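You operate a simulated robot arm through the tools that you are given. There is no shell and no other tool.

You are at the controls of a simulated robot arm. One attempt, no reset.

Task
Put things in order on the drain table top. At the end: the green bracket is on the layer board; the white bracket stands where the green plate swab stood; the green plate swab stands on top of the dented panel; the yellow wax tin stands where the white bracket stood; whatever was shut is shut again. Leave all else as you found it, and nothing knocked over.

It is judged by the outcome, as a careful person would: the job done as asked, and still so three seconds after it is handed in. It fails if anything else is knocked over, pushed out of place, dropped, spilled or broken.

Robot
A 7-joint arm with a two-finger gripper, fixed in place. Base frame: the origin is on the floor under the middle of its stand, x ahead of it, y to its left, z up; the work surface is at about z = 0.85. Units: m, degrees, N and s.
With the tool pointing down near the work surface it reaches from about 0.34 to 0.72 m from the base axis. Its first joint turns from -66.0 to 66.0 degrees. Payload 2.45 kg.
Tool frame: the origin (TCP) lies between the finger pads and is the grasp point; the fingertips stand 0.026 m ahead of it; z points along the fingers, y is the line along which they close. The gripper opens to 0.096 m; its body begins 0.069 m behind the TCP.
Orientation is that of the tool frame in the base frame, as a unit quaternion [x, y, z, w]. With the fingers straight down and closing along the base's y, the tool's x points along the base's -x, its y along +y and its z along -z.

Tools
- The arm moves only by the tool nudge_tool. Its argument "targets" is a list of rows, each a list of 7 numbers: the shift along the tool's x, y, z in m, then the turn, a rotation vector about the tool's x, y, z in degrees, then the finger opening in m, from 0 to 0.096. In form: [[x, y, z, rx, ry, rz, fingers], ...]. A call has 1 to 20 rows; each row shifts and turns the commanded pose from where the row before left it, along the tool's axes as they then stand. Each row takes 0.2 s and may step no farther than 0.05 m and 8.6 degrees from the row before; otherwise, or with a gripper value out of range, the whole call is refused. Where a pose cannot be reached the arm comes as near as it can. A force on the tool above 40 N (or 10 N above the force at the start of the call, whichever is more), or a blocked arm, ends the call early, and 0.2 s more pass. Each finger travels about 0.05 m/s and halts on what it meets, pressing with about 35 N; the grip force reading is that of the motor and also rises with nothing between the fingers. The clock runs only during rows and for 0.2 s after the last one: add rows that do not move to give the fingers time. The reply holds the time, the measured pose of the TCP, the force on the tool along the base axes, the opening and the grip force, in the units named above and with some noise, with the torque about the TCP (base axes, N m) and any sound that the robot's microphone picked up.
- Cameras (640 x 400 px; columns grow to the right, rows downward): "scene" is fixed at [0.1822, -0.4172, 1.4221]; the picture's right is [0.60, -0.80, 0.00], its down [-0.53, -0.39, -0.75] and it looks along [0.61, 0.45, -0.66] (base axes); focal length 214 px, centre (320, 200). "wrist" rides on the gripper at [0.082, 0.003, -0.098] in the tool frame; the picture's right is [-0.04, 1.00, 0.00], its down [-0.73, -0.03, -0.68] and it looks along [-0.68, -0.03, 0.73] (tool axes); focal length 256 px, centre (320, 200).
- snapshot(camera): a new picture of that camera. It takes no simulated time.
- probe_pixels(camera, pixels): for up to 12 pixels [column, row] of the newest picture of that camera ("zoom" is the newest enlarged one), the place [x, y, z] in the base frame of the surface seen there, good to about 0.002 m, but the place of the scene camera against the robot may be out by one fixed shift of up to 0.012 m in any direction. It takes no simulated time.
- inspect(camera, box): a new picture of the part [left, top, right, bottom] of that camera's present view, enlarged. It takes no simulated time.
- job_done(): hands the job in; it is judged then, once.

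Leave the gripper open and the arm clear of the work at the hand-in unless told otherwise.

The tools are called by a JSON object that holds its "method" and its "body". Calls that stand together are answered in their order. nudge_tool: Moves the arm, as the interface text tells. Its arguments: {"type":"object","properties":{"targets":{"type":"array","items":{"type":"array","items":{"type":"number"}}}},"required":["targets"]} The other tools are called the same way: snapshot (camera) takes a picture; probe_pixels (camera, pixels) gives the place of the surface under pixels of a picture; inspect (camera, box) takes an enlarged picture of a part of a camera's view; job_done () hands the job in.

At the start:

```text
t: 0.0
ee_pos: [0.4617, -0.036, 1.1852]
orientation: [0.0, 1.0, 0.0, 0.0]
contact_force: [-0.4, 0.5, -0.7]
moment: [-0.02, 0.01, 0.03]
gripper_width: 0.096
gripper_force: 0.1
```

scene: 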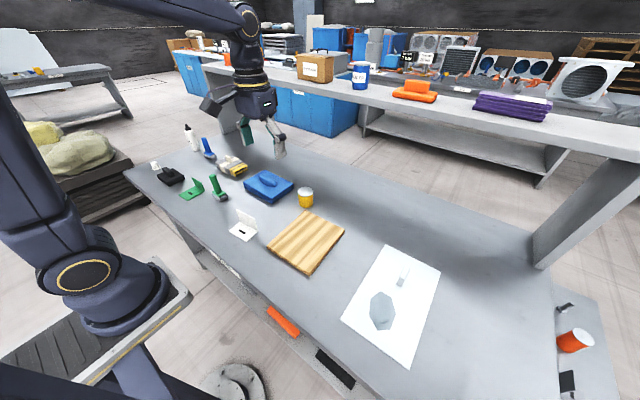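
wrist: 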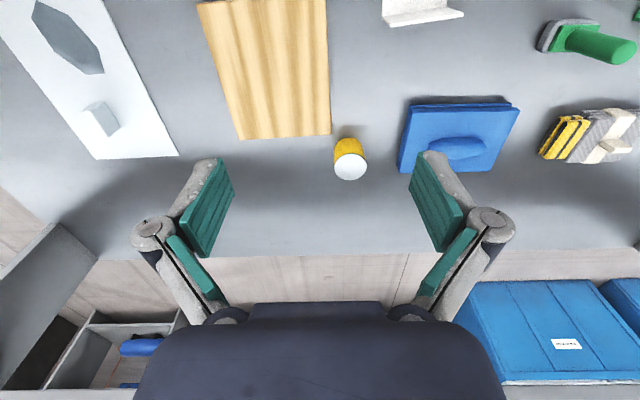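

I see a table with several items: a white bracket near (243,226), a green bracket (192,189), a green swab (217,188), a blue item (268,186), a yellow tin (305,196), a wooden board (306,242) and a white sheet with a grey shape (390,300). I'll enlarge the views to identify each one.

{"method": "inspect", "body": {"camera": "scene", "box": [120, 110, 340, 250]}}

{"method": "inspect", "body": {"camera": "scene", "box": [220, 170, 460, 380]}}

{"method": "inspect", "body": {"camera": "scene", "box": [520, 280, 640, 400]}}

{"method": "snapshot", "body": {"camera": "wrist"}}

```text
2.86 times, centred on (230, 180) of scene
```

zoom: 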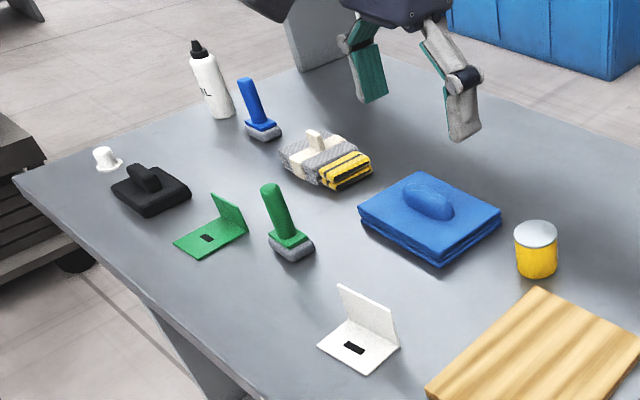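

```text
1.90 times, centred on (340, 275) of scene
```

zoom: 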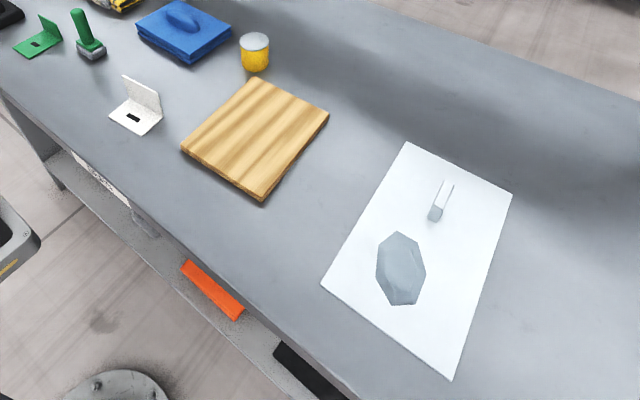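

```text
3.33 times, centred on (580, 340) of scene
```

zoom: 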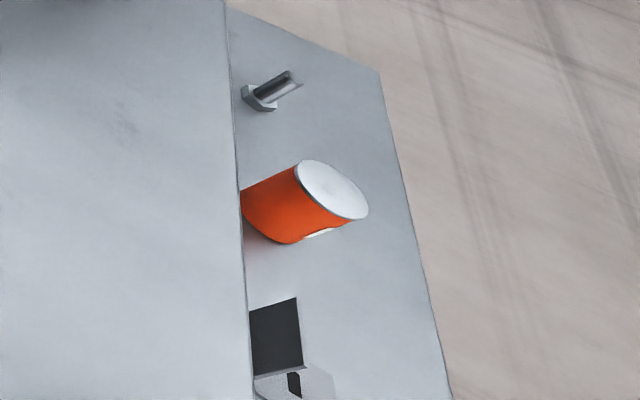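

```text
taken
```

wrist: 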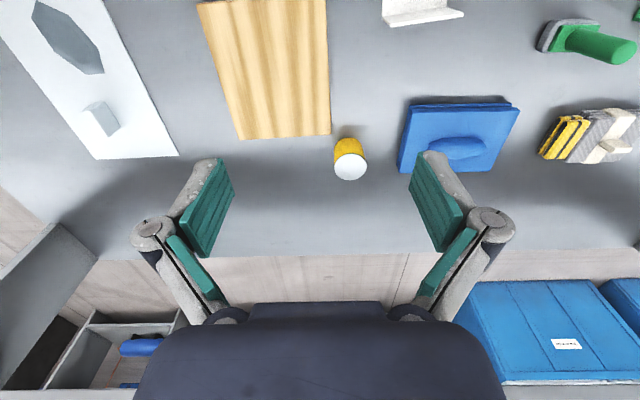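

I'll probe heights across the items to understand what each one is: the board, the white panel, the blue item and the rest.

{"method": "snapshot", "body": {"camera": "scene"}}

{"method": "probe_pixels", "body": {"camera": "scene", "pixels": [[305, 212], [344, 230], [308, 274], [268, 245], [306, 240], [374, 246], [439, 268], [409, 369], [341, 320], [381, 312], [400, 278], [330, 320]]}}

{"method": "probe_pixels", "body": {"camera": "scene", "pixels": [[305, 190], [305, 200], [268, 180], [266, 170], [244, 189], [270, 201], [293, 183], [240, 235], [243, 212], [215, 180], [218, 197], [188, 195]]}}

{"method": "inspect", "body": {"camera": "scene", "box": [330, 230, 450, 380]}}

{"method": "inspect", "body": {"camera": "scene", "box": [230, 160, 350, 280]}}

```text
taken
```

scene: 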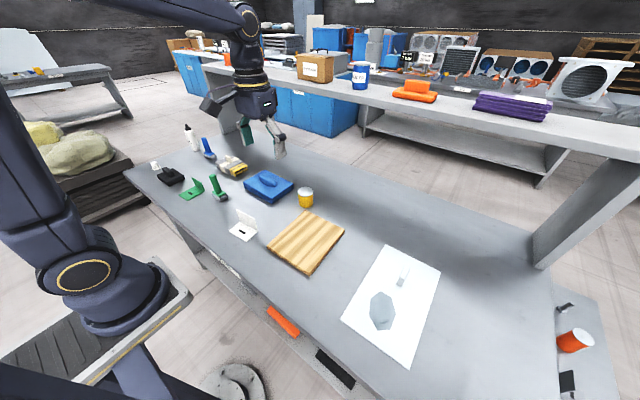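

```text
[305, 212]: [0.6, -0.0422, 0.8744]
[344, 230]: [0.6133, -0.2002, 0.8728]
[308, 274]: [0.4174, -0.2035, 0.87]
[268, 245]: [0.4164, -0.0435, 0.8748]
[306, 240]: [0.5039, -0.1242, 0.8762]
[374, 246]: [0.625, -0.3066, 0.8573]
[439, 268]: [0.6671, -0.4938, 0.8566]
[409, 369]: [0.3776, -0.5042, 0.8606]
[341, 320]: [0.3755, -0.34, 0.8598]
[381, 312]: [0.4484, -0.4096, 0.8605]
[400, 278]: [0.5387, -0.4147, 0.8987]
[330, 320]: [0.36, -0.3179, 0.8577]
```

```text
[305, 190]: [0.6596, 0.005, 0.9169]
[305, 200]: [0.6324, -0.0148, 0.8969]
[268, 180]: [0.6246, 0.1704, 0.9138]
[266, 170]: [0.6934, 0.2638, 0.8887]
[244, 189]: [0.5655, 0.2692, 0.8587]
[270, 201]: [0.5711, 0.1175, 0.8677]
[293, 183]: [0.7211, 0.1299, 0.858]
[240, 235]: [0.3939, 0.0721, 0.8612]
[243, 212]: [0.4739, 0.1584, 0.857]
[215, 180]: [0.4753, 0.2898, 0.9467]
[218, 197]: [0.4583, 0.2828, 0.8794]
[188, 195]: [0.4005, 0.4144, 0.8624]
```

```text
2.67 times, centred on (390, 305) of scene
```

zoom: 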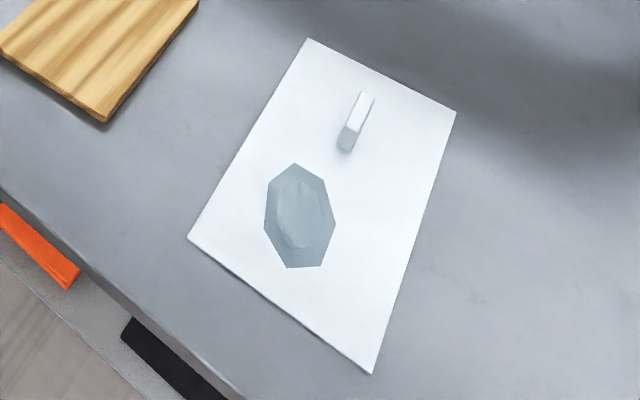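

```text
3.33 times, centred on (290, 220) of scene
```

zoom: 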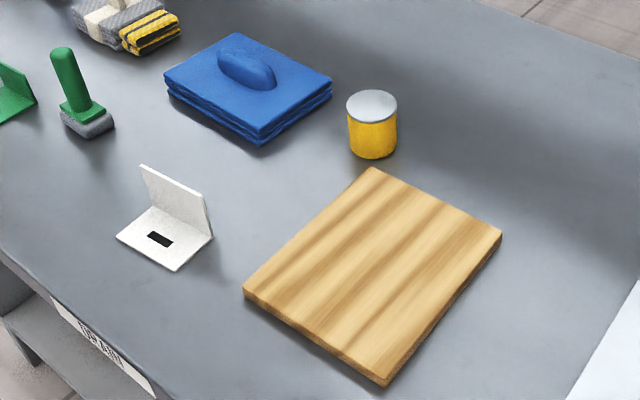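

The wooden board, with its top at about z=0.874, looks like the layer board. The white sheet with the grey dent and small handle looks like the dented panel. Scene probes may be shifted, so I'll move the wrist camera high over the left group (green bracket, swab, white bracket) to measure them.

{"method": "nudge_tool", "body": {"targets": [[0.012, 0.041, 0, 0, 0, 0, 0.096], [0.012, 0.041, 0, 0, 0, 0, 0.096], [0.012, 0.041, 0, 0, 0, 0, 0.096], [0.012, 0.041, 0, 0, 0, 0, 0.096], [0.012, 0.041, 0, 0, 0, 0, 0.096], [0.012, 0.041, 0, 0, 0, 0, 0.096], [0.012, 0.041, 0, 0, 0, 0, 0.096], [0, 0, 0, 0, 0, 0, 0.096]]}}

{"method": "snapshot", "body": {"camera": "wrist"}}

{"method": "snapshot", "body": {"camera": "scene"}}

```text
t: 1.8
ee_pos: [0.3785, 0.2512, 1.1835]
orientation: [0.0, 1.0, -0.001, 0.0]
contact_force: [0.7, -0.5, 1.4]
moment: [-0.01, -0.01, -0.02]
gripper_width: 0.096
gripper_force: 0.2
```

```text
taken
```

wrist: 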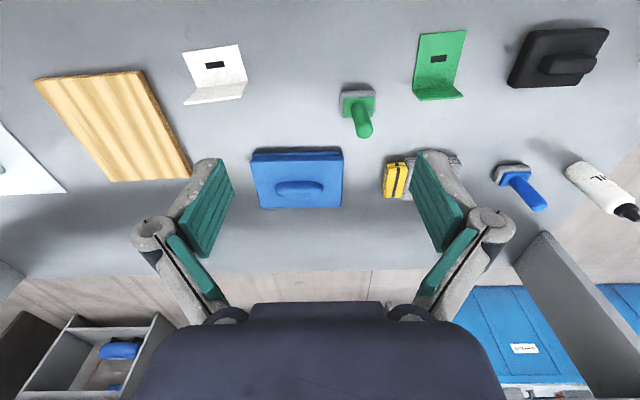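

```text
taken
```

scene: 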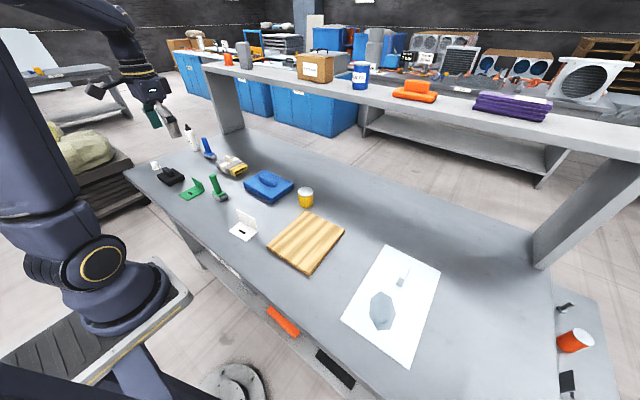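

All three items now show in the wrist view: white bracket around (215,75), green bracket around (440,65), green swab around (360,110). I'll enlarge each and probe its key points.

{"method": "inspect", "body": {"camera": "wrist", "box": [160, 20, 280, 120]}}

{"method": "inspect", "body": {"camera": "wrist", "box": [320, 20, 480, 150]}}

{"method": "probe_pixels", "body": {"camera": "wrist", "pixels": [[184, 52], [238, 45], [246, 82], [245, 95], [184, 104], [195, 90], [220, 88], [215, 65], [200, 98], [230, 94], [420, 36], [464, 31]]}}

{"method": "probe_pixels", "body": {"camera": "wrist", "pixels": [[416, 97], [462, 95], [417, 85], [452, 84], [435, 93], [440, 45], [342, 95], [375, 92], [360, 98], [366, 130], [357, 105], [345, 117]]}}

```text
4.00 times, centred on (220, 70) of wrist
```

zoom: 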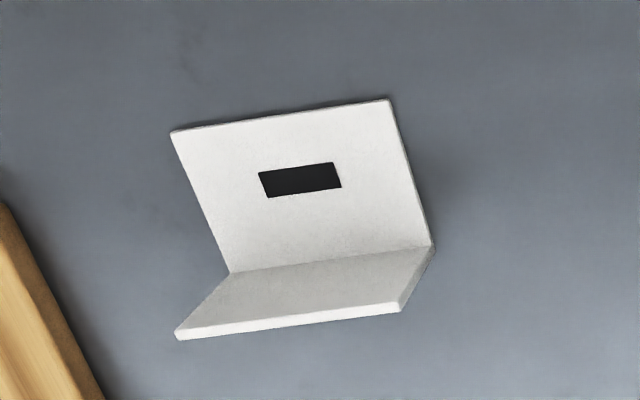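

```text
3.08 times, centred on (400, 85) of wrist
```

zoom: 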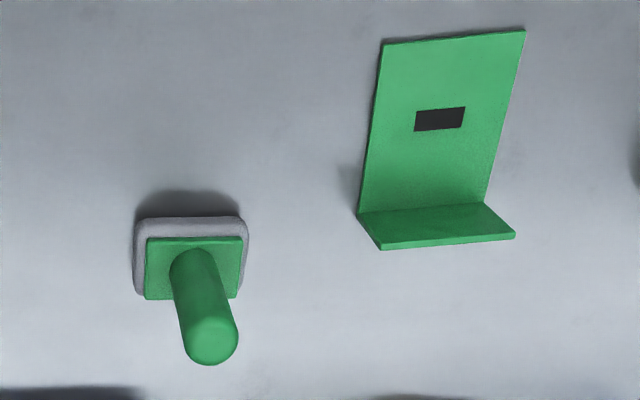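

```text
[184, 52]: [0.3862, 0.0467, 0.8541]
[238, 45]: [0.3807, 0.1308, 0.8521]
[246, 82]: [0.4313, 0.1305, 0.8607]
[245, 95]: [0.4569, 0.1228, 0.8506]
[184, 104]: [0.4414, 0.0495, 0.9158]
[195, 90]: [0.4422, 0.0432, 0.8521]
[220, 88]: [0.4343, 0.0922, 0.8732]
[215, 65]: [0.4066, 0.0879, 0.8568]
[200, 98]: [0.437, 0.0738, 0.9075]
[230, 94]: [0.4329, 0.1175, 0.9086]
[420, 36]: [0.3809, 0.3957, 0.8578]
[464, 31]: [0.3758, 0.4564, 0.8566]
```

```text
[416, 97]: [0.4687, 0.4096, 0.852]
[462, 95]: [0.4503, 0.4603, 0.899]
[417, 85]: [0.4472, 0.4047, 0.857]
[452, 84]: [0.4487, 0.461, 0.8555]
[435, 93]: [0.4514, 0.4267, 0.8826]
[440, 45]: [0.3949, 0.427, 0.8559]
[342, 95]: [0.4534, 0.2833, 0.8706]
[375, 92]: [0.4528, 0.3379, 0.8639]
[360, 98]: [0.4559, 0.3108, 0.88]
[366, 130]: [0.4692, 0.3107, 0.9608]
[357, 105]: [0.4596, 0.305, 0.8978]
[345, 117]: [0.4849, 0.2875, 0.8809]
```

The wrist probes give the following:
- **White bracket:** the upright plate runs along y from about 0.05 to 0.13 at x≈0.436, with its top near z=0.915. The base reaches back to x≈0.383.
- **Green bracket:** the plate is at x≈0.45, y from 0.405 to 0.46.

Next I'll look closely at the blue, black and sponge items and at the swab, to know the clearances.

{"method": "inspect", "body": {"camera": "wrist", "box": [230, 130, 400, 230]}}

{"method": "inspect", "body": {"camera": "wrist", "box": [480, 0, 640, 110]}}

{"method": "probe_pixels", "body": {"camera": "wrist", "pixels": [[298, 172], [300, 188], [255, 155], [342, 152], [342, 205], [262, 206], [510, 85], [530, 32], [607, 30], [580, 85], [560, 65], [525, 60]]}}

{"method": "probe_pixels", "body": {"camera": "wrist", "pixels": [[386, 165], [388, 195], [460, 160], [440, 165], [515, 170], [540, 205], [362, 135], [360, 122], [370, 122], [355, 125], [350, 92], [350, 115]]}}

```text
3.76 times, centred on (315, 180) of wrist
```

zoom: 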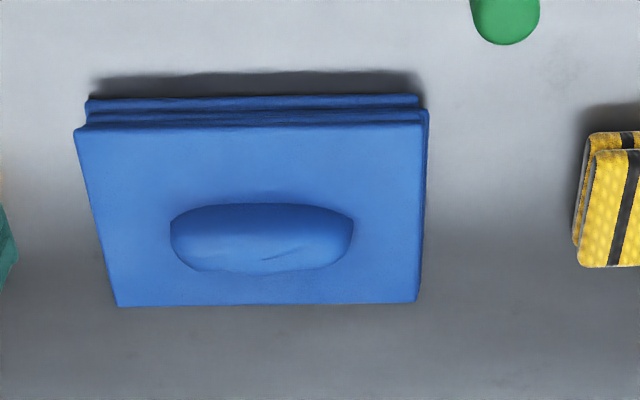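

```text
3.64 times, centred on (560, 55) of wrist
```

zoom: 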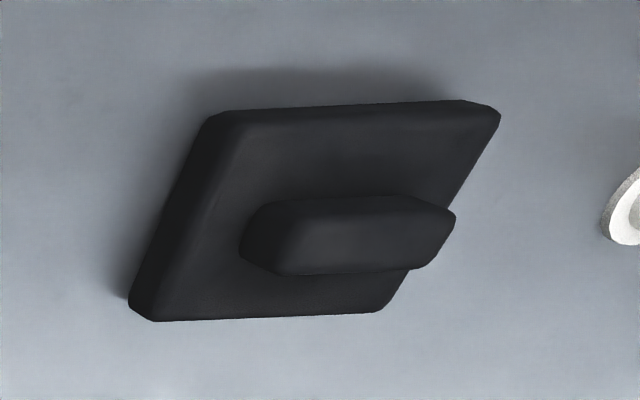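

```text
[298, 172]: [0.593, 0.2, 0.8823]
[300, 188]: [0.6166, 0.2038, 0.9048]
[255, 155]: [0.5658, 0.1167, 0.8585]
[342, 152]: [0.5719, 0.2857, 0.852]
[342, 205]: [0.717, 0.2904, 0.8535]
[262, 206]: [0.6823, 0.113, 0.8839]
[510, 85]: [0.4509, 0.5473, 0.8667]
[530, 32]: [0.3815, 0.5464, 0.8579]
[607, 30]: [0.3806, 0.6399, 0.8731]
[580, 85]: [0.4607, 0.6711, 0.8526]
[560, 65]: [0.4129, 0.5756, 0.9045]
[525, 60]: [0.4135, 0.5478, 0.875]
```

```text
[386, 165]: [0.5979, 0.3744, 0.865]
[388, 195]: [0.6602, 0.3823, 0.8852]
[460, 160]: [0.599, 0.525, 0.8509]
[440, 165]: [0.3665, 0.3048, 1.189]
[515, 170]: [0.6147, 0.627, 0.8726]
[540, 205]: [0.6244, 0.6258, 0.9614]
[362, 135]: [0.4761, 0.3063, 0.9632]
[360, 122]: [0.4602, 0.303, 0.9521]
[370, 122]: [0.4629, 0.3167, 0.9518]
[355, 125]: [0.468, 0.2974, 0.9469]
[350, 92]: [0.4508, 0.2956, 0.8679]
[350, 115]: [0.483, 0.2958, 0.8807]
```

The blue item is a two-layer blue pad with a lump on top, and I'll leave it alone. The black one is a float. Before deciding, I'll move the wrist camera over to the right side to see the wooden board and white panel close up.

{"method": "nudge_tool", "body": {"targets": [[0, -0.049, 0, 0, 0, 0, 0.096], [0, -0.049, 0, 0, 0, 0, 0.096], [0, -0.049, 0, 0, 0, 0, 0.096], [0, -0.049, 0, 0, 0, 0, 0.096], [0, -0.049, 0, 0, 0, 0, 0.096], [0, -0.049, 0, 0, 0, 0, 0.096], [0, -0.049, 0, 0, 0, 0, 0.096], [0, -0.049, 0, 0, 0, 0, 0.096], [0, -0.049, 0, 0, 0, 0, 0.096], [0, -0.049, 0, 0, 0, 0, 0.096], [0, -0.049, 0, 0, 0, 0, 0.096], [0, 0, 0, 0, 0, 0, 0.096]]}}

{"method": "snapshot", "body": {"camera": "wrist"}}

{"method": "snapshot", "body": {"camera": "scene"}}

```text
t: 4.4
ee_pos: [0.3789, -0.2915, 1.1838]
orientation: [0.0, 1.0, 0.0, -0.001]
contact_force: [0.5, -0.6, -0.3]
moment: [0.01, -0.01, 0.02]
gripper_width: 0.0961
gripper_force: 0.1
```

```text
taken
```

wrist: 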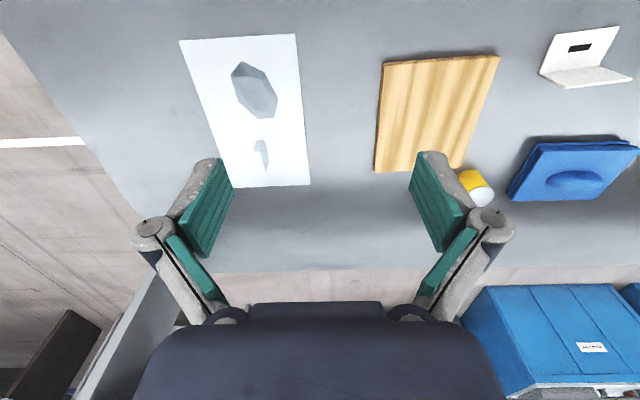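

```text
taken
```

scene: 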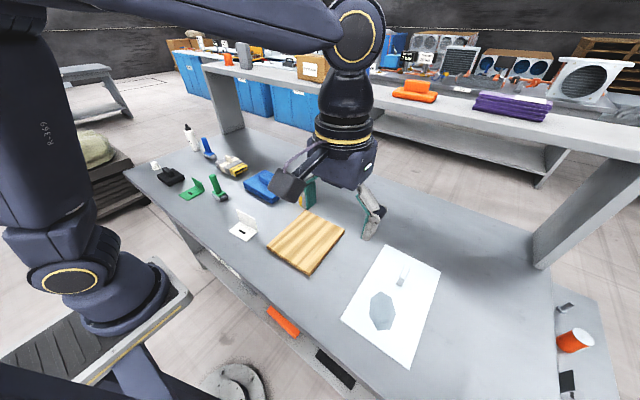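

{"method": "inspect", "body": {"camera": "wrist", "box": [160, 20, 340, 200]}}

{"method": "inspect", "body": {"camera": "wrist", "box": [350, 30, 530, 210]}}

{"method": "probe_pixels", "body": {"camera": "wrist", "pixels": [[182, 43], [295, 37], [308, 182], [228, 185], [253, 85], [245, 80], [265, 95], [236, 70], [260, 150], [262, 142], [262, 165], [275, 130]]}}

{"method": "probe_pixels", "body": {"camera": "wrist", "pixels": [[384, 66], [498, 58], [378, 168], [463, 164], [440, 100], [410, 90], [480, 200], [472, 178], [280, 70], [205, 60], [290, 120], [225, 130]]}}

```text
2.22 times, centred on (250, 110) of wrist
```

zoom: 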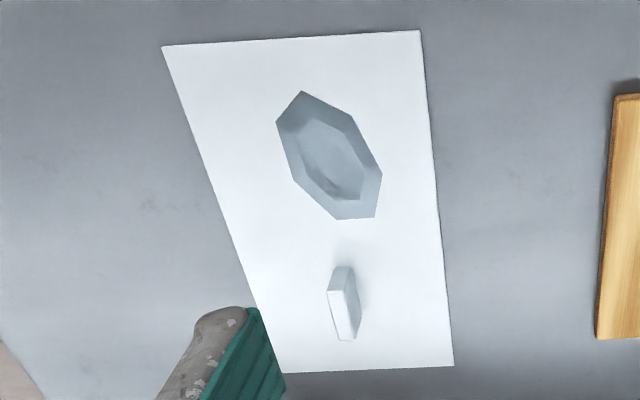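

```text
2.22 times, centred on (440, 120) of wrist
```

zoom: 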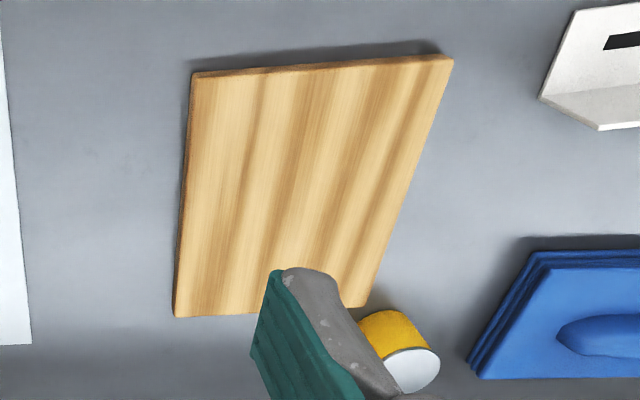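

```text
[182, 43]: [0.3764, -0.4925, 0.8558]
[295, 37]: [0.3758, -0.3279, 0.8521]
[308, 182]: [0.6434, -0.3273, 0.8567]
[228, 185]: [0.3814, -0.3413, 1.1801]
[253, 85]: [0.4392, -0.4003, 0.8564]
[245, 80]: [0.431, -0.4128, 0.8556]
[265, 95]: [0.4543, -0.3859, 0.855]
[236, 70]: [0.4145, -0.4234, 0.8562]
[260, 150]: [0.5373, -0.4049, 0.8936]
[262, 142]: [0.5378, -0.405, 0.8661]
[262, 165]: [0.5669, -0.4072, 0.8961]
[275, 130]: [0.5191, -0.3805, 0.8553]
```

```text
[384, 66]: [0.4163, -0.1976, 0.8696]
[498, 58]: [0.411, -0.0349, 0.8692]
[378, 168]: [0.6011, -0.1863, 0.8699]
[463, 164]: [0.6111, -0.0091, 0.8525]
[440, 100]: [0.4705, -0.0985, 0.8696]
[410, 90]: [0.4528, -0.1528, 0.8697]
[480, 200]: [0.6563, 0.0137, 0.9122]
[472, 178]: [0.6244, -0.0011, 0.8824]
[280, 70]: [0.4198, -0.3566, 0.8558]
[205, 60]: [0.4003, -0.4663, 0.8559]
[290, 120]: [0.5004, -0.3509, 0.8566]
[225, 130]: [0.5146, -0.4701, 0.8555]
```

The wooden board is made of laminated strips with its top at z≈0.870, so it is the layer board. The white sheet has a top at z≈0.856, a dent at x 0.40–0.50, y −0.44 to −0.38, and a knob at about (0.54–0.57, −0.405). That makes it the dented panel.

I'll move the swab first, because that frees space beside the green bracket. Now I'll go above the swab for a close-up.

{"method": "nudge_tool", "body": {"targets": [[-0.0016, 0.0462, 0, 0, 0, 0, 0.096], [-0.0016, 0.0462, 0, 0, 0, 0, 0.096], [-0.0016, 0.0462, 0, 0, 0, 0, 0.096], [-0.0016, 0.0462, 0, 0, 0, 0, 0.096], [-0.0016, 0.0462, 0, 0, 0, 0, 0.096], [-0.0016, 0.0462, 0, 0, 0, 0, 0.096], [-0.0016, 0.0462, 0, 0, 0, 0, 0.096], [-0.0016, 0.0462, 0, 0, 0, 0, 0.096], [-0.0016, 0.0462, 0, 0, 0, 0, 0.096], [-0.0016, 0.0462, 0, 0, 0, 0, 0.096], [-0.0016, 0.0462, 0, 0, 0, 0, 0.096], [-0.0016, 0.0462, 0, 0, 0, 0, 0.096], [-0.0016, 0.0462, 0, 0, 0, 0, 0.096], [0, 0, 0.035, 0, 0, 0, 0.096], [0, 0, 0.035, 0, 0, 0, 0.096], [0, 0, 0.035, 0, 0, 0, 0.096], [0, 0, 0, 0, 0, 0, 0.096]]}}

{"method": "snapshot", "body": {"camera": "wrist"}}

{"method": "inspect", "body": {"camera": "scene", "box": [100, 60, 300, 220]}}

```text
t: 8.0
ee_pos: [0.3983, 0.3126, 1.08]
orientation: [0.0, 1.0, 0.0, 0.0]
contact_force: [0.1, 0.7, 0.1]
moment: [0.02, 0.02, 0.02]
gripper_width: 0.096
gripper_force: 0.1
```

```text
taken
```

wrist: 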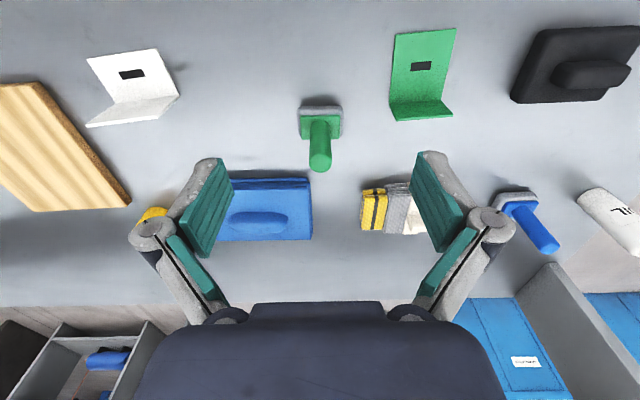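

```text
2.50 times, centred on (200, 140) of scene
```

zoom: 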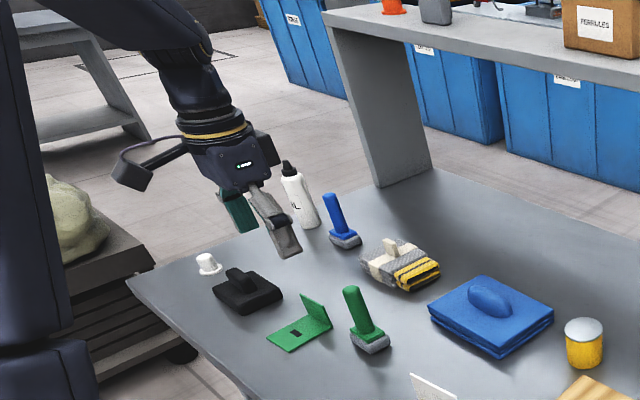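

The swab now sits at about (320,140) in the wrist view. I'll enlarge it and probe the handle and base edges.

{"method": "inspect", "body": {"camera": "wrist", "box": [280, 85, 360, 185]}}

{"method": "probe_pixels", "body": {"camera": "wrist", "pixels": [[299, 110], [341, 109], [300, 130], [341, 130], [302, 118], [339, 116], [303, 136], [339, 136], [320, 160], [312, 160], [328, 160], [320, 168]]}}

{"method": "probe_pixels", "body": {"camera": "wrist", "pixels": [[320, 125], [320, 135], [320, 145], [320, 150], [320, 155], [311, 140], [328, 140], [310, 150], [330, 150], [319, 102], [298, 135], [344, 132]]}}

```text
4.00 times, centred on (320, 135) of wrist
```

zoom: 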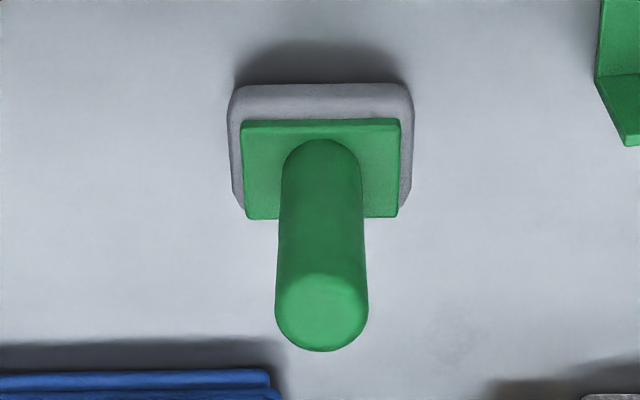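

```text
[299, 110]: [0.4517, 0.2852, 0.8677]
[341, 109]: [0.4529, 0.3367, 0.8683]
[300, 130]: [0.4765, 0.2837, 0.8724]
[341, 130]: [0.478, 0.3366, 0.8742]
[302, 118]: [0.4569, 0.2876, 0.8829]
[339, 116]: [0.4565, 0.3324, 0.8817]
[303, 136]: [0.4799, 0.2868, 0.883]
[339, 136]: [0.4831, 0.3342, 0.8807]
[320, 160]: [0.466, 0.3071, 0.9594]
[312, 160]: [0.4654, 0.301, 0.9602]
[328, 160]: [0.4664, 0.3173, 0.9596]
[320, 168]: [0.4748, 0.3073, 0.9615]
```

```text
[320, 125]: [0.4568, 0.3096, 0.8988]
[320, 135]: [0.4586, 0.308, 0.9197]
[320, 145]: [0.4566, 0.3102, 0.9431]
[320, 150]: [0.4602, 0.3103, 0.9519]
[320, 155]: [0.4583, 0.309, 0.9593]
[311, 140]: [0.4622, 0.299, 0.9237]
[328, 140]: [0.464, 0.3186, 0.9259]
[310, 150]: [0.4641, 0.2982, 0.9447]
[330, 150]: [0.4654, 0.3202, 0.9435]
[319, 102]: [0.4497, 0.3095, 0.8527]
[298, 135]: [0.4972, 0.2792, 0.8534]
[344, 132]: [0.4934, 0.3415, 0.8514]
```

The swab stands upright:
- Base centre about (0.469, 0.3095), 0.054 along y by 0.040 along x.
- Handle radius about 11 mm, top z≈0.962, plate top z≈0.882.

I'll narrow the fingers to 0.06, move above the handle and come partway down.

{"method": "nudge_tool", "body": {"targets": [[-0.0354, -0.0015, 0, 0, 0, 0, 0.06], [-0.0354, -0.0015, 0, 0, 0, 0, 0.06], [0, 0, 0, 0, 0, 0, 0.06], [0, 0, 0.03, 0, 0, 0, 0.06], [0, 0, 0.03, 0, 0, 0, 0.06], [0, 0, 0, 0, 0, 0, 0.06]]}}

{"method": "snapshot", "body": {"camera": "wrist"}}

{"method": "inspect", "body": {"camera": "scene", "box": [140, 80, 300, 220]}}

```text
t: 9.4
ee_pos: [0.4686, 0.3093, 1.0207]
orientation: [0.0, 1.0, 0.0, 0.0]
contact_force: [-0.3, 1.0, 0.6]
moment: [-0.02, -0.01, -0.02]
gripper_width: 0.06
gripper_force: 0.0
```

```text
taken
```

wrist: 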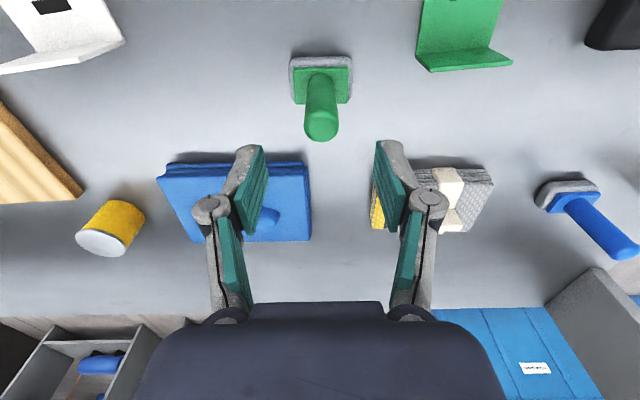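

```text
2.86 times, centred on (220, 150) of scene
```

zoom: 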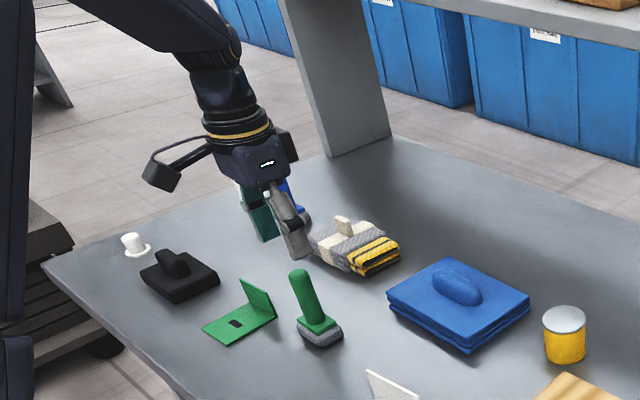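

The handle is centred between the fingers at column 320. I'll go straight down to TCP z≈0.925, so the fingertips stay about 17 mm above the swab's plate.

{"method": "nudge_tool", "body": {"targets": [[0, 0, 0.024, 0, 0, 0, 0.06], [0, 0, 0.024, 0, 0, 0, 0.06], [0, 0, 0.024, 0, 0, 0, 0.06], [0, 0, 0.0235, 0, 0, 0, 0.06], [0, 0, 0, 0, 0, 0, 0.06]]}}

{"method": "snapshot", "body": {"camera": "wrist"}}

{"method": "inspect", "body": {"camera": "scene", "box": [140, 100, 300, 220]}}

```text
t: 10.6
ee_pos: [0.4698, 0.3078, 0.9245]
orientation: [0.0, 1.0, 0.0, 0.0]
contact_force: [0.0, 0.2, 0.2]
moment: [0.03, 0.01, 0.03]
gripper_width: 0.0599
gripper_force: 0.1
```

```text
taken
```

wrist: 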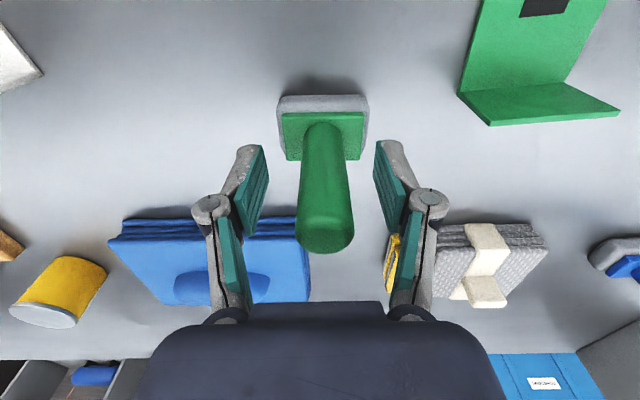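

```text
3.33 times, centred on (220, 160) of scene
```

zoom: 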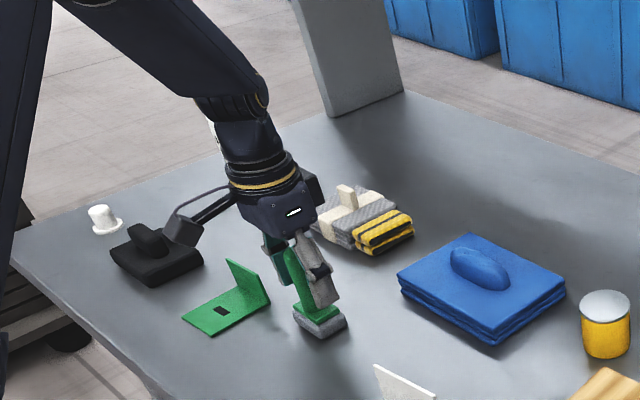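

The fingers straddle the handle and nothing is touching. Next I close the grip.

{"method": "nudge_tool", "body": {"targets": [[0, 0, 0, 0, 0, 0, 0.03], [0, 0, 0, 0, 0, 0, 0.0], [0, 0, 0, 0, 0, 0, 0.0], [0, 0, 0, 0, 0, 0, 0.0], [0, 0, 0, 0, 0, 0, 0.0]]}}

{"method": "snapshot", "body": {"camera": "wrist"}}

```text
t: 11.8
ee_pos: [0.4686, 0.3087, 0.9245]
orientation: [0.0, 1.0, 0.0, 0.0]
contact_force: [-1.5, 2.8, 2.8]
moment: [0.06, 0.04, -0.03]
gripper_width: 0.0239
gripper_force: 34.6
```

```text
taken
```

wrist: 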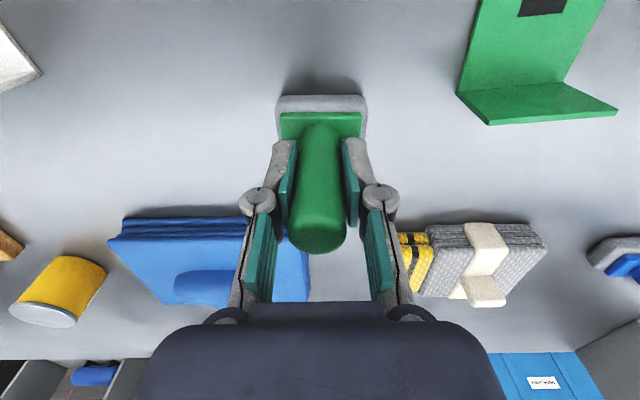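

The grip holds at 0.024 m with 35 N. I'll lift 0.12 m straight up and check that the swab comes along.

{"method": "nudge_tool", "body": {"targets": [[0, 0, -0.015, 0, 0, 0, 0.0], [0, 0, -0.03, 0, 0, 0, 0.0], [0, 0, -0.03, 0, 0, 0, 0.0], [0, 0, -0.03, 0, 0, 0, 0.0], [0, 0, -0.015, 0, 0, 0, 0.0], [0, 0, 0, 0, 0, 0, 0.0]]}}

{"method": "snapshot", "body": {"camera": "wrist"}}

```text
t: 13.2
ee_pos: [0.4695, 0.3094, 1.0451]
orientation: [0.0, 1.0, -0.001, 0.0]
contact_force: [0.4, -0.4, -1.7]
moment: [0.0, 0.01, 0.02]
gripper_width: 0.0241
gripper_force: 34.2
```

```text
taken
```

wrist: 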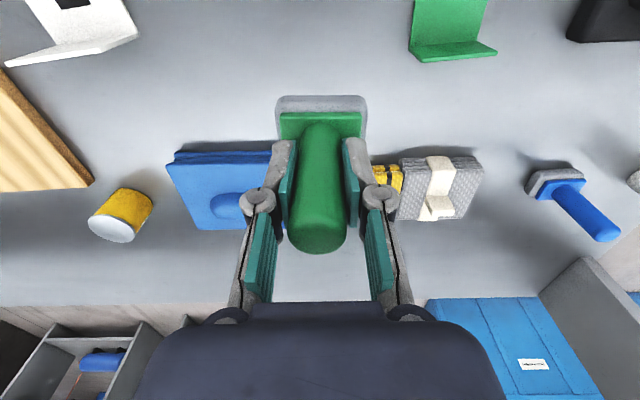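

The swab is up and held square. I'll carry it to above the free left part of the panel, about (0.515, −0.447), with its underside near z≈0.97, above everything on the way.

{"method": "nudge_tool", "body": {"targets": [[0, -0.02, 0, 0, 0, 0, 0], [-0.00256, -0.04, 0, 0, 0, 0, 0], [-0.00256, -0.04, 0, 0, 0, 0, 0], [-0.00256, -0.04, 0, 0, 0, 0, 0], [-0.00256, -0.04, 0, 0, 0, 0, 0], [-0.00256, -0.04, 0, 0, 0, 0, 0], [-0.00256, -0.04, 0, 0, 0, 0, 0], [-0.00256, -0.04, 0, 0, 0, 0, 0], [-0.00256, -0.04, 0, 0, 0, 0, 0], [-0.00256, -0.04, 0, 0, 0, 0, 0], [-0.00256, -0.04, 0, 0, 0, 0, 0], [-0.00256, -0.04, 0, 0, 0, 0, 0], [-0.00256, -0.04, 0, 0, 0, 0, 0], [-0.00256, -0.04, 0, 0, 0, 0, 0], [-0.00256, -0.04, 0, 0, 0, 0, 0], [-0.00256, -0.04, 0, 0, 0, 0, 0], [-0.00256, -0.04, 0, 0, 0, 0, 0], [-0.00256, -0.04, 0, 0, 0, 0, 0], [-0.00256, -0.04, 0, 0, 0, 0, 0], [0, -0.0165, 0, 0, 0, 0, 0]]}}

{"method": "snapshot", "body": {"camera": "wrist"}}

{"method": "snapshot", "body": {"camera": "scene"}}

```text
t: 17.4
ee_pos: [0.5154, -0.4475, 1.0439]
orientation: [0.001, 1.0, 0.001, -0.001]
contact_force: [-0.9, 0.6, -0.5]
moment: [0.02, 0.0, -0.02]
gripper_width: 0.024
gripper_force: 35.4
```

```text
taken
```

wrist: 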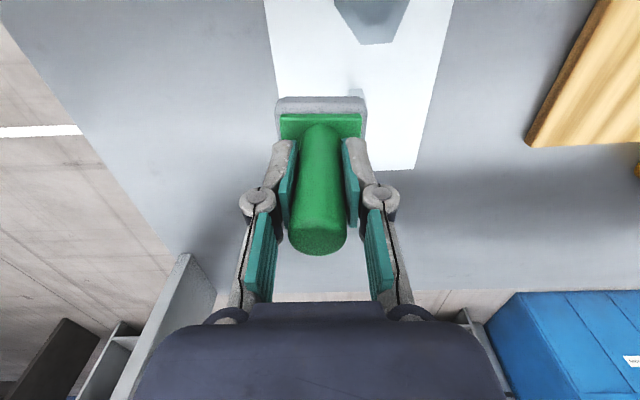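

```text
taken
```

scene: 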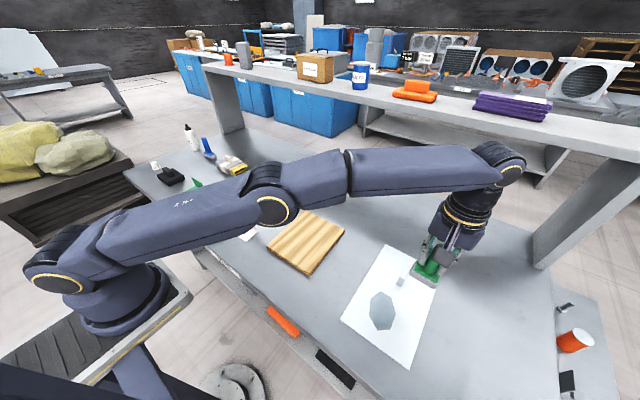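

Before lowering, I'll probe the panel's left edge near (270,40) and (277,85), the dent corners near (385,42), and the knob near (355,92).

{"method": "probe_pixels", "body": {"camera": "wrist", "pixels": [[268, 10], [272, 50], [276, 90], [262, 50], [267, 90], [363, 43], [390, 43], [335, 5], [355, 92], [346, 92], [364, 92], [415, 165]]}}

{"method": "inspect", "body": {"camera": "wrist", "box": [240, 0, 470, 180]}}

{"method": "inspect", "body": {"camera": "scene", "box": [330, 200, 490, 380]}}

```text
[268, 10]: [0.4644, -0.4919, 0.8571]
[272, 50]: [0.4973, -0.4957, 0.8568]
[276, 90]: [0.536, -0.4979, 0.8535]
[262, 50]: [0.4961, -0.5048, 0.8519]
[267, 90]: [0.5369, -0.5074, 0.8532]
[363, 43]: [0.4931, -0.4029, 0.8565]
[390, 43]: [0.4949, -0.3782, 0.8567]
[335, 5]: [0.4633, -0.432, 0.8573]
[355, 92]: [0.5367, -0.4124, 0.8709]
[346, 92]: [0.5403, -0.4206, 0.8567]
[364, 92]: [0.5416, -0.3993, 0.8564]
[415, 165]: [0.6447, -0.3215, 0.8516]
```

```text
2.22 times, centred on (355, 90) of wrist
```

zoom: 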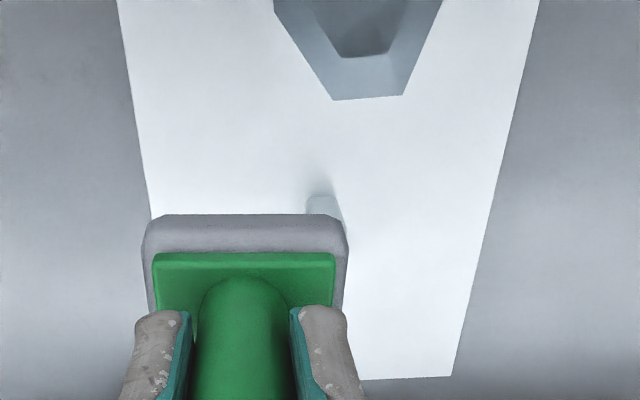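

```text
2.22 times, centred on (410, 290) of scene
```

zoom: 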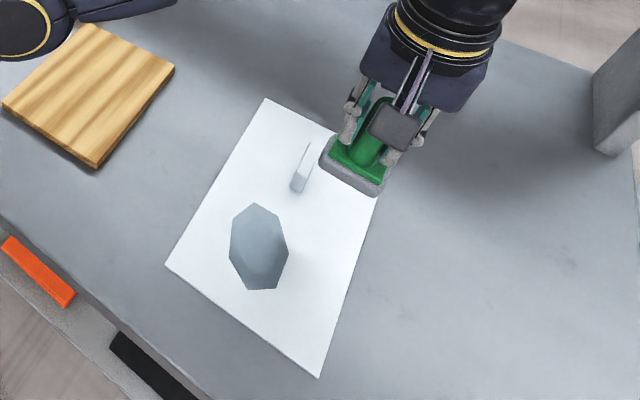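

The panel's left edge is at y≈−0.497 and its top is about 4.5 mm above the table. The dent ends at x≈0.495 and the knob begins at x≈0.536. I'll shift to (0.508, −0.452), clear of both, and lower to about 8 mm above the panel.

{"method": "nudge_tool", "body": {"targets": [[0.007, -0.0045, 0, 0, 0, 0, 0], [0, 0, 0.025, 0, 0, 0, 0], [0, 0, 0.025, 0, 0, 0, 0], [0, 0, 0.025, 0, 0, 0, 0], [0, 0, 0.02, 0, 0, 0, 0], [0, 0, 0.011, 0, 0, 0, 0], [0, 0, 0, 0, 0, 0, 0]]}}

{"method": "inspect", "body": {"camera": "wrist", "box": [200, 0, 480, 180]}}

{"method": "inspect", "body": {"camera": "scene", "box": [330, 200, 490, 380]}}

```text
t: 19.0
ee_pos: [0.5081, -0.4519, 0.939]
orientation: [0.0, 1.0, 0.0, -0.001]
contact_force: [-1.2, -0.8, -1.5]
moment: [0.01, 0.0, 0.01]
gripper_width: 0.0237
gripper_force: 34.8
```

```text
2.22 times, centred on (340, 90) of wrist
```

zoom: 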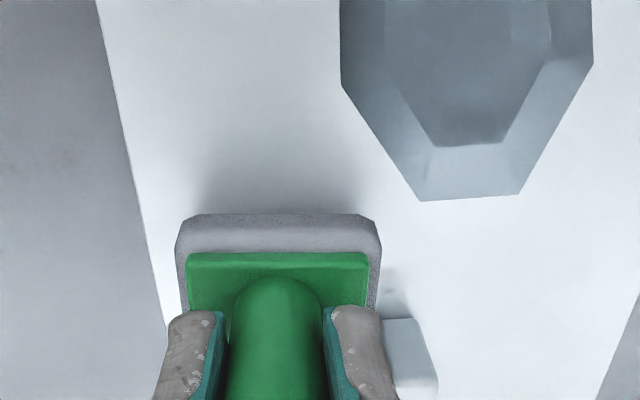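

```text
2.22 times, centred on (410, 290) of scene
```

zoom: 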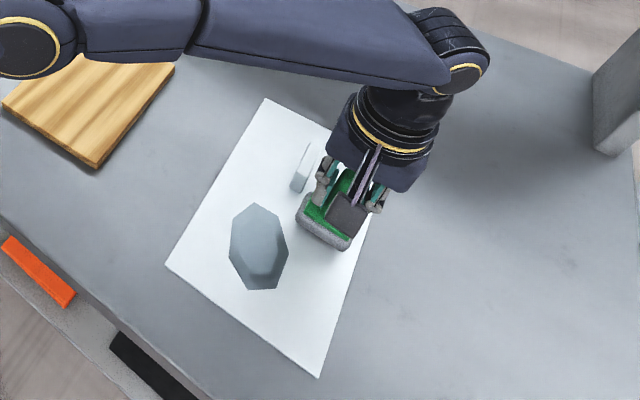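

The swab hovers over flat white sheet, clear of the dent and the knob. I'll lower it gently the last few millimetres, watching the force.

{"method": "nudge_tool", "body": {"targets": [[0, 0, 0.003, 0, 0, 0, 0], [0, 0, 0.002, 0, 0, 0, 0], [0, 0, 0.002, 0, 0, 0, 0], [0, 0, 0.001, 0, 0, 0, 0], [0, 0, 0.001, 0, 0, 0, 0], [0, 0, 0, 0, 0, 0, 0]]}}

{"method": "inspect", "body": {"camera": "wrist", "box": [200, 0, 480, 180]}}

```text
t: 20.4
ee_pos: [0.509, -0.4528, 0.9299]
orientation: [0.0, 1.0, 0.0, 0.0]
contact_force: [-0.1, -0.3, -1.3]
moment: [-0.01, 0.02, -0.01]
gripper_width: 0.0237
gripper_force: 34.6
```

```text
2.22 times, centred on (340, 90) of wrist
```

zoom: 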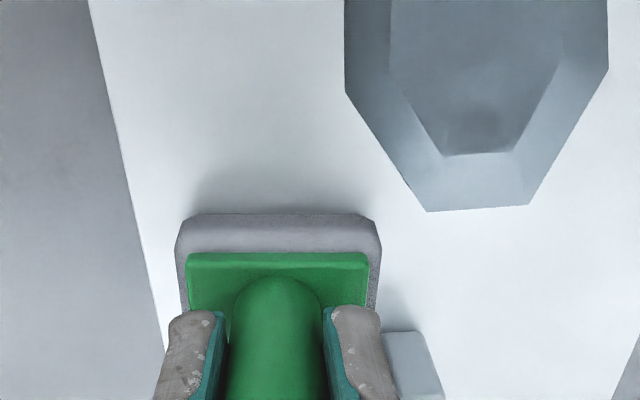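

There's still no contact; the −1.3 N is the swab's weight. I'll lower another 2.5 mm in half-millimetre steps.

{"method": "nudge_tool", "body": {"targets": [[0, 0, 0.0005, 0, 0, 0, 0], [0, 0, 0.0005, 0, 0, 0, 0], [0, 0, 0.0005, 0, 0, 0, 0], [0, 0, 0.0005, 0, 0, 0, 0], [0, 0, 0, 0, 0, 0, 0]]}}

```text
t: 21.6
ee_pos: [0.5085, -0.4516, 0.9284]
orientation: [0.0, 1.0, 0.001, 0.001]
contact_force: [-3.1, 3.9, 10.8]
moment: [-0.02, 0.13, -0.07]
gripper_width: 0.0241
gripper_force: 35.3
```

Contact is made at +10.8 N. I'll ease up half a millimetre and open the fingers to 0.055.

{"method": "nudge_tool", "body": {"targets": [[0, 0, -0.0005, 0, 0, 0, 0], [0, 0, 0, 0, 0, 0, 0.03], [0, 0, 0, 0, 0, 0, 0.045], [0, 0, 0, 0, 0, 0, 0.055], [0, 0, 0, 0, 0, 0, 0.055], [0, 0, 0, 0, 0, 0, 0.055]]}}

{"method": "inspect", "body": {"camera": "wrist", "box": [200, 20, 480, 260]}}

```text
t: 23.0
ee_pos: [0.5099, -0.4527, 0.9278]
orientation: [0.0, 1.0, 0.0, 0.0]
contact_force: [0.3, 0.0, -0.3]
moment: [0.02, 0.01, -0.03]
gripper_width: 0.0548
gripper_force: 0.0
```

```text
1.67 times, centred on (340, 140) of wrist
```

zoom: 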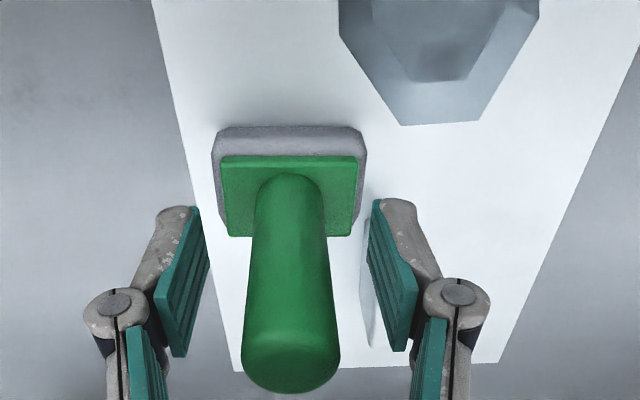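

The swab stands free. I'll retreat straight up 0.14 m and check.

{"method": "nudge_tool", "body": {"targets": [[0, 0, -0.015, 0, 0, 0, 0.055], [0, 0, -0.03, 0, 0, 0, 0.055], [0, 0, -0.03, 0, 0, 0, 0.055], [0, 0, -0.03, 0, 0, 0, 0.055], [0, 0, -0.03, 0, 0, 0, 0.055], [0, 0, -0.03, 0, 0, 0, 0.055], [0, 0, 0, 0, 0, 0, 0.055]]}}

{"method": "snapshot", "body": {"camera": "wrist"}}

{"method": "inspect", "body": {"camera": "scene", "box": [330, 200, 490, 380]}}

```text
t: 24.6
ee_pos: [0.5038, -0.4463, 1.093]
orientation: [-0.001, 1.0, 0.0, 0.0]
contact_force: [-0.6, 0.3, -0.1]
moment: [0.02, 0.0, -0.01]
gripper_width: 0.0551
gripper_force: 0.0
out of reach, approached as far as the arm can: row 6
```

```text
taken
```

wrist: 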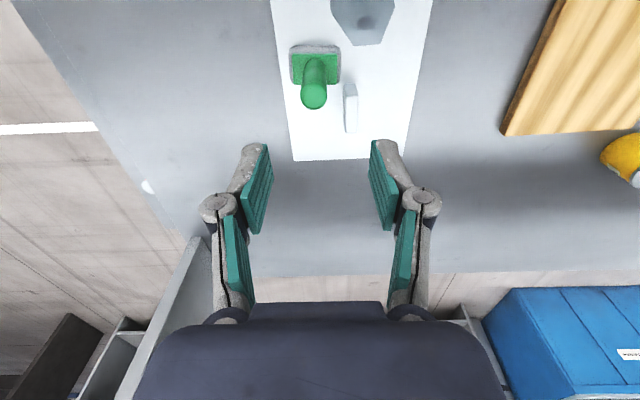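

```text
2.22 times, centred on (410, 290) of scene
```

zoom: 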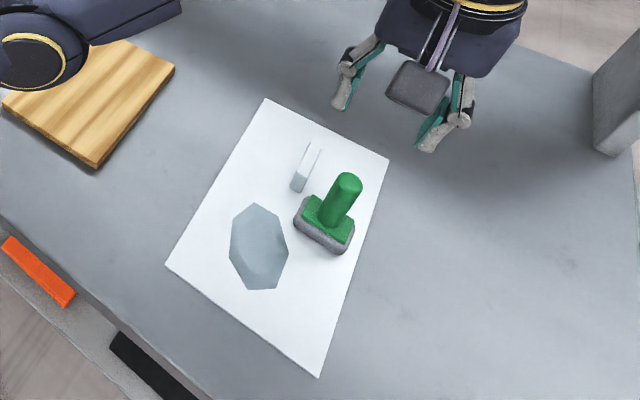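

The swab stands on the panel, clear of dent and knob. Next is the green bracket. I'll swing back to the left side at z≈1.07, well above everything.

{"method": "nudge_tool", "body": {"targets": [[0.03, 0, 0.015, 0, 0, 0, 0.07], [0.0029, 0.0461, 0, 0, 0, 0, 0.07], [0.0029, 0.0461, 0, 0, 0, 0, 0.07], [0.0029, 0.0461, 0, 0, 0, 0, 0.07], [0.0029, 0.0461, 0, 0, 0, 0, 0.07], [0.0029, 0.0461, 0, 0, 0, 0, 0.07], [0.0029, 0.0461, 0, 0, 0, 0, 0.07], [0.0029, 0.0461, 0, 0, 0, 0, 0.07], [0.0029, 0.0461, 0, 0, 0, 0, 0.07], [0.0029, 0.0461, 0, 0, 0, 0, 0.07], [0.0029, 0.0461, 0, 0, 0, 0, 0.07], [0.0029, 0.0461, 0, 0, 0, 0, 0.07], [0.0029, 0.0461, 0, 0, 0, 0, 0.07], [0.0029, 0.0461, 0, 0, 0, 0, 0.07], [0.0029, 0.0461, 0, 0, 0, 0, 0.07], [0.0029, 0.0461, 0, 0, 0, 0, 0.07], [0.0029, 0.0461, 0, 0, 0, 0, 0.07], [0.0029, 0.0461, 0, 0, 0, 0, 0.07], [0.0029, 0.0461, 0, 0, 0, 0, 0.07], [0.0029, 0.0461, 0, 0, 0, 0, 0.07]]}}

{"method": "snapshot", "body": {"camera": "wrist"}}

```text
t: 28.8
ee_pos: [0.6195, 0.2403, 1.1746]
orientation: [0.001, 1.0, -0.001, -0.001]
contact_force: [0.3, -0.5, 0.7]
moment: [0.01, 0.05, -0.03]
gripper_width: 0.07
gripper_force: 0.0
out of reach, approached as far as the arm can: row 1, 2, 3, 4, 5, 6, 7, 8, 9, 10, 11, 12, 13, 14, 18, 19, 20
```

```text
taken
```

wrist: 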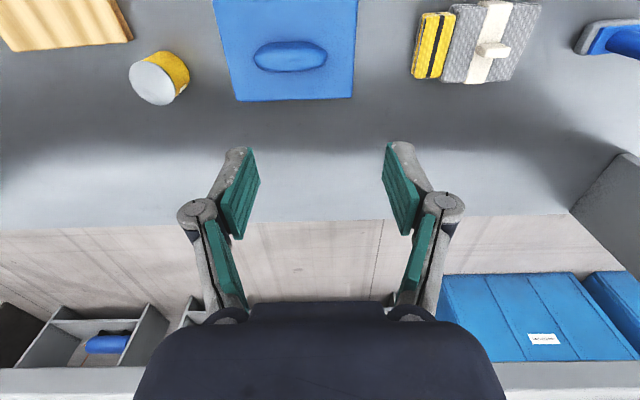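

The arm couldn't follow that path: it reports "out of reach" and sits at (0.62, 0.24, 1.175), high above everything. I'll check the scene view before going on.

{"method": "snapshot", "body": {"camera": "scene"}}

{"method": "nudge_tool", "body": {"targets": [[0, 0, 0, 0, 0, 0, 0.07]]}}

```text
taken
```

scene: 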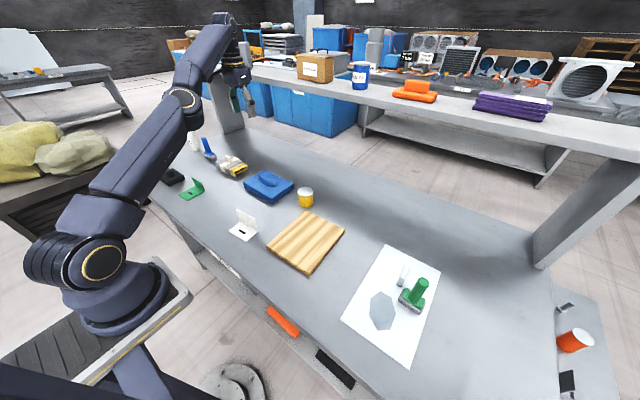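

```text
t: 29.2
ee_pos: [0.6207, 0.2399, 1.1737]
orientation: [-0.001, 1.0, 0.001, 0.001]
contact_force: [0.8, 0.0, 0.1]
moment: [0.0, 0.0, 0.01]
gripper_width: 0.07
gripper_force: 0.2
```

Nothing on the table was touched. The arm had stretched nearly straight, and that held it back. The command now matches the measured pose, so I'll test a small inward step to bend the arm again.

{"method": "nudge_tool", "body": {"targets": [[0.009, -0.0036, 0, 0, 0, 0, 0.07], [0.009, -0.0036, 0, 0, 0, 0, 0.07]]}}

```text
t: 29.8
ee_pos: [0.6167, 0.2389, 1.1822]
orientation: [0.0, 1.0, -0.001, -0.001]
contact_force: [0.5, 0.6, -0.6]
moment: [-0.01, 0.02, -0.01]
gripper_width: 0.0699
gripper_force: 0.1
out of reach, approached as far as the arm can: row 1, 2
```

It slid slightly upward instead of inward. I'll look at the arm's shape to see what limits it.

{"method": "inspect", "body": {"camera": "scene", "box": [20, 0, 320, 200]}}

{"method": "snapshot", "body": {"camera": "scene"}}

```text
2.00 times, centred on (170, 100) of scene
```

zoom: 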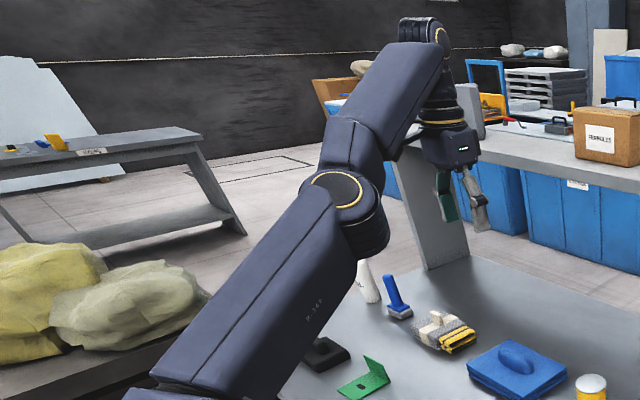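

```text
taken
```

scene: 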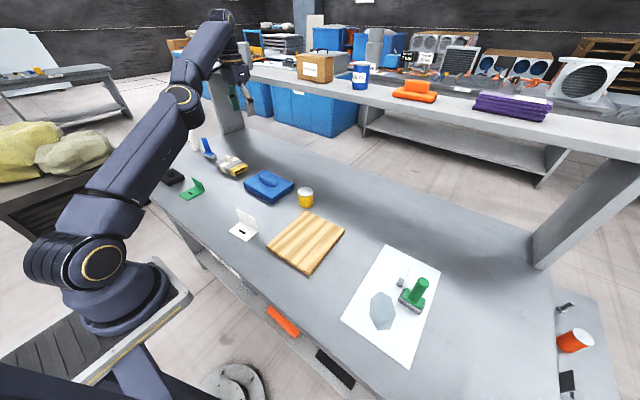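

The arm is stretched straight from shoulder to wrist. I'll command steps straight back along the arm's own line, inward and down, so the elbow can bend. It's high above everything here.

{"method": "nudge_tool", "body": {"targets": [[0.025, -0.0095, 0.013, 0, 0, 0, 0.07], [0.025, -0.0095, 0.013, 0, 0, 0, 0.07]]}}

```text
t: 30.4
ee_pos: [0.6177, 0.2388, 1.1805]
orientation: [0.0, 1.0, 0.001, -0.001]
contact_force: [-0.2, 0.2, -0.7]
moment: [0.03, -0.02, 0.0]
gripper_width: 0.0703
gripper_force: 0.1
out of reach, approached as far as the arm can: row 1, 2
```

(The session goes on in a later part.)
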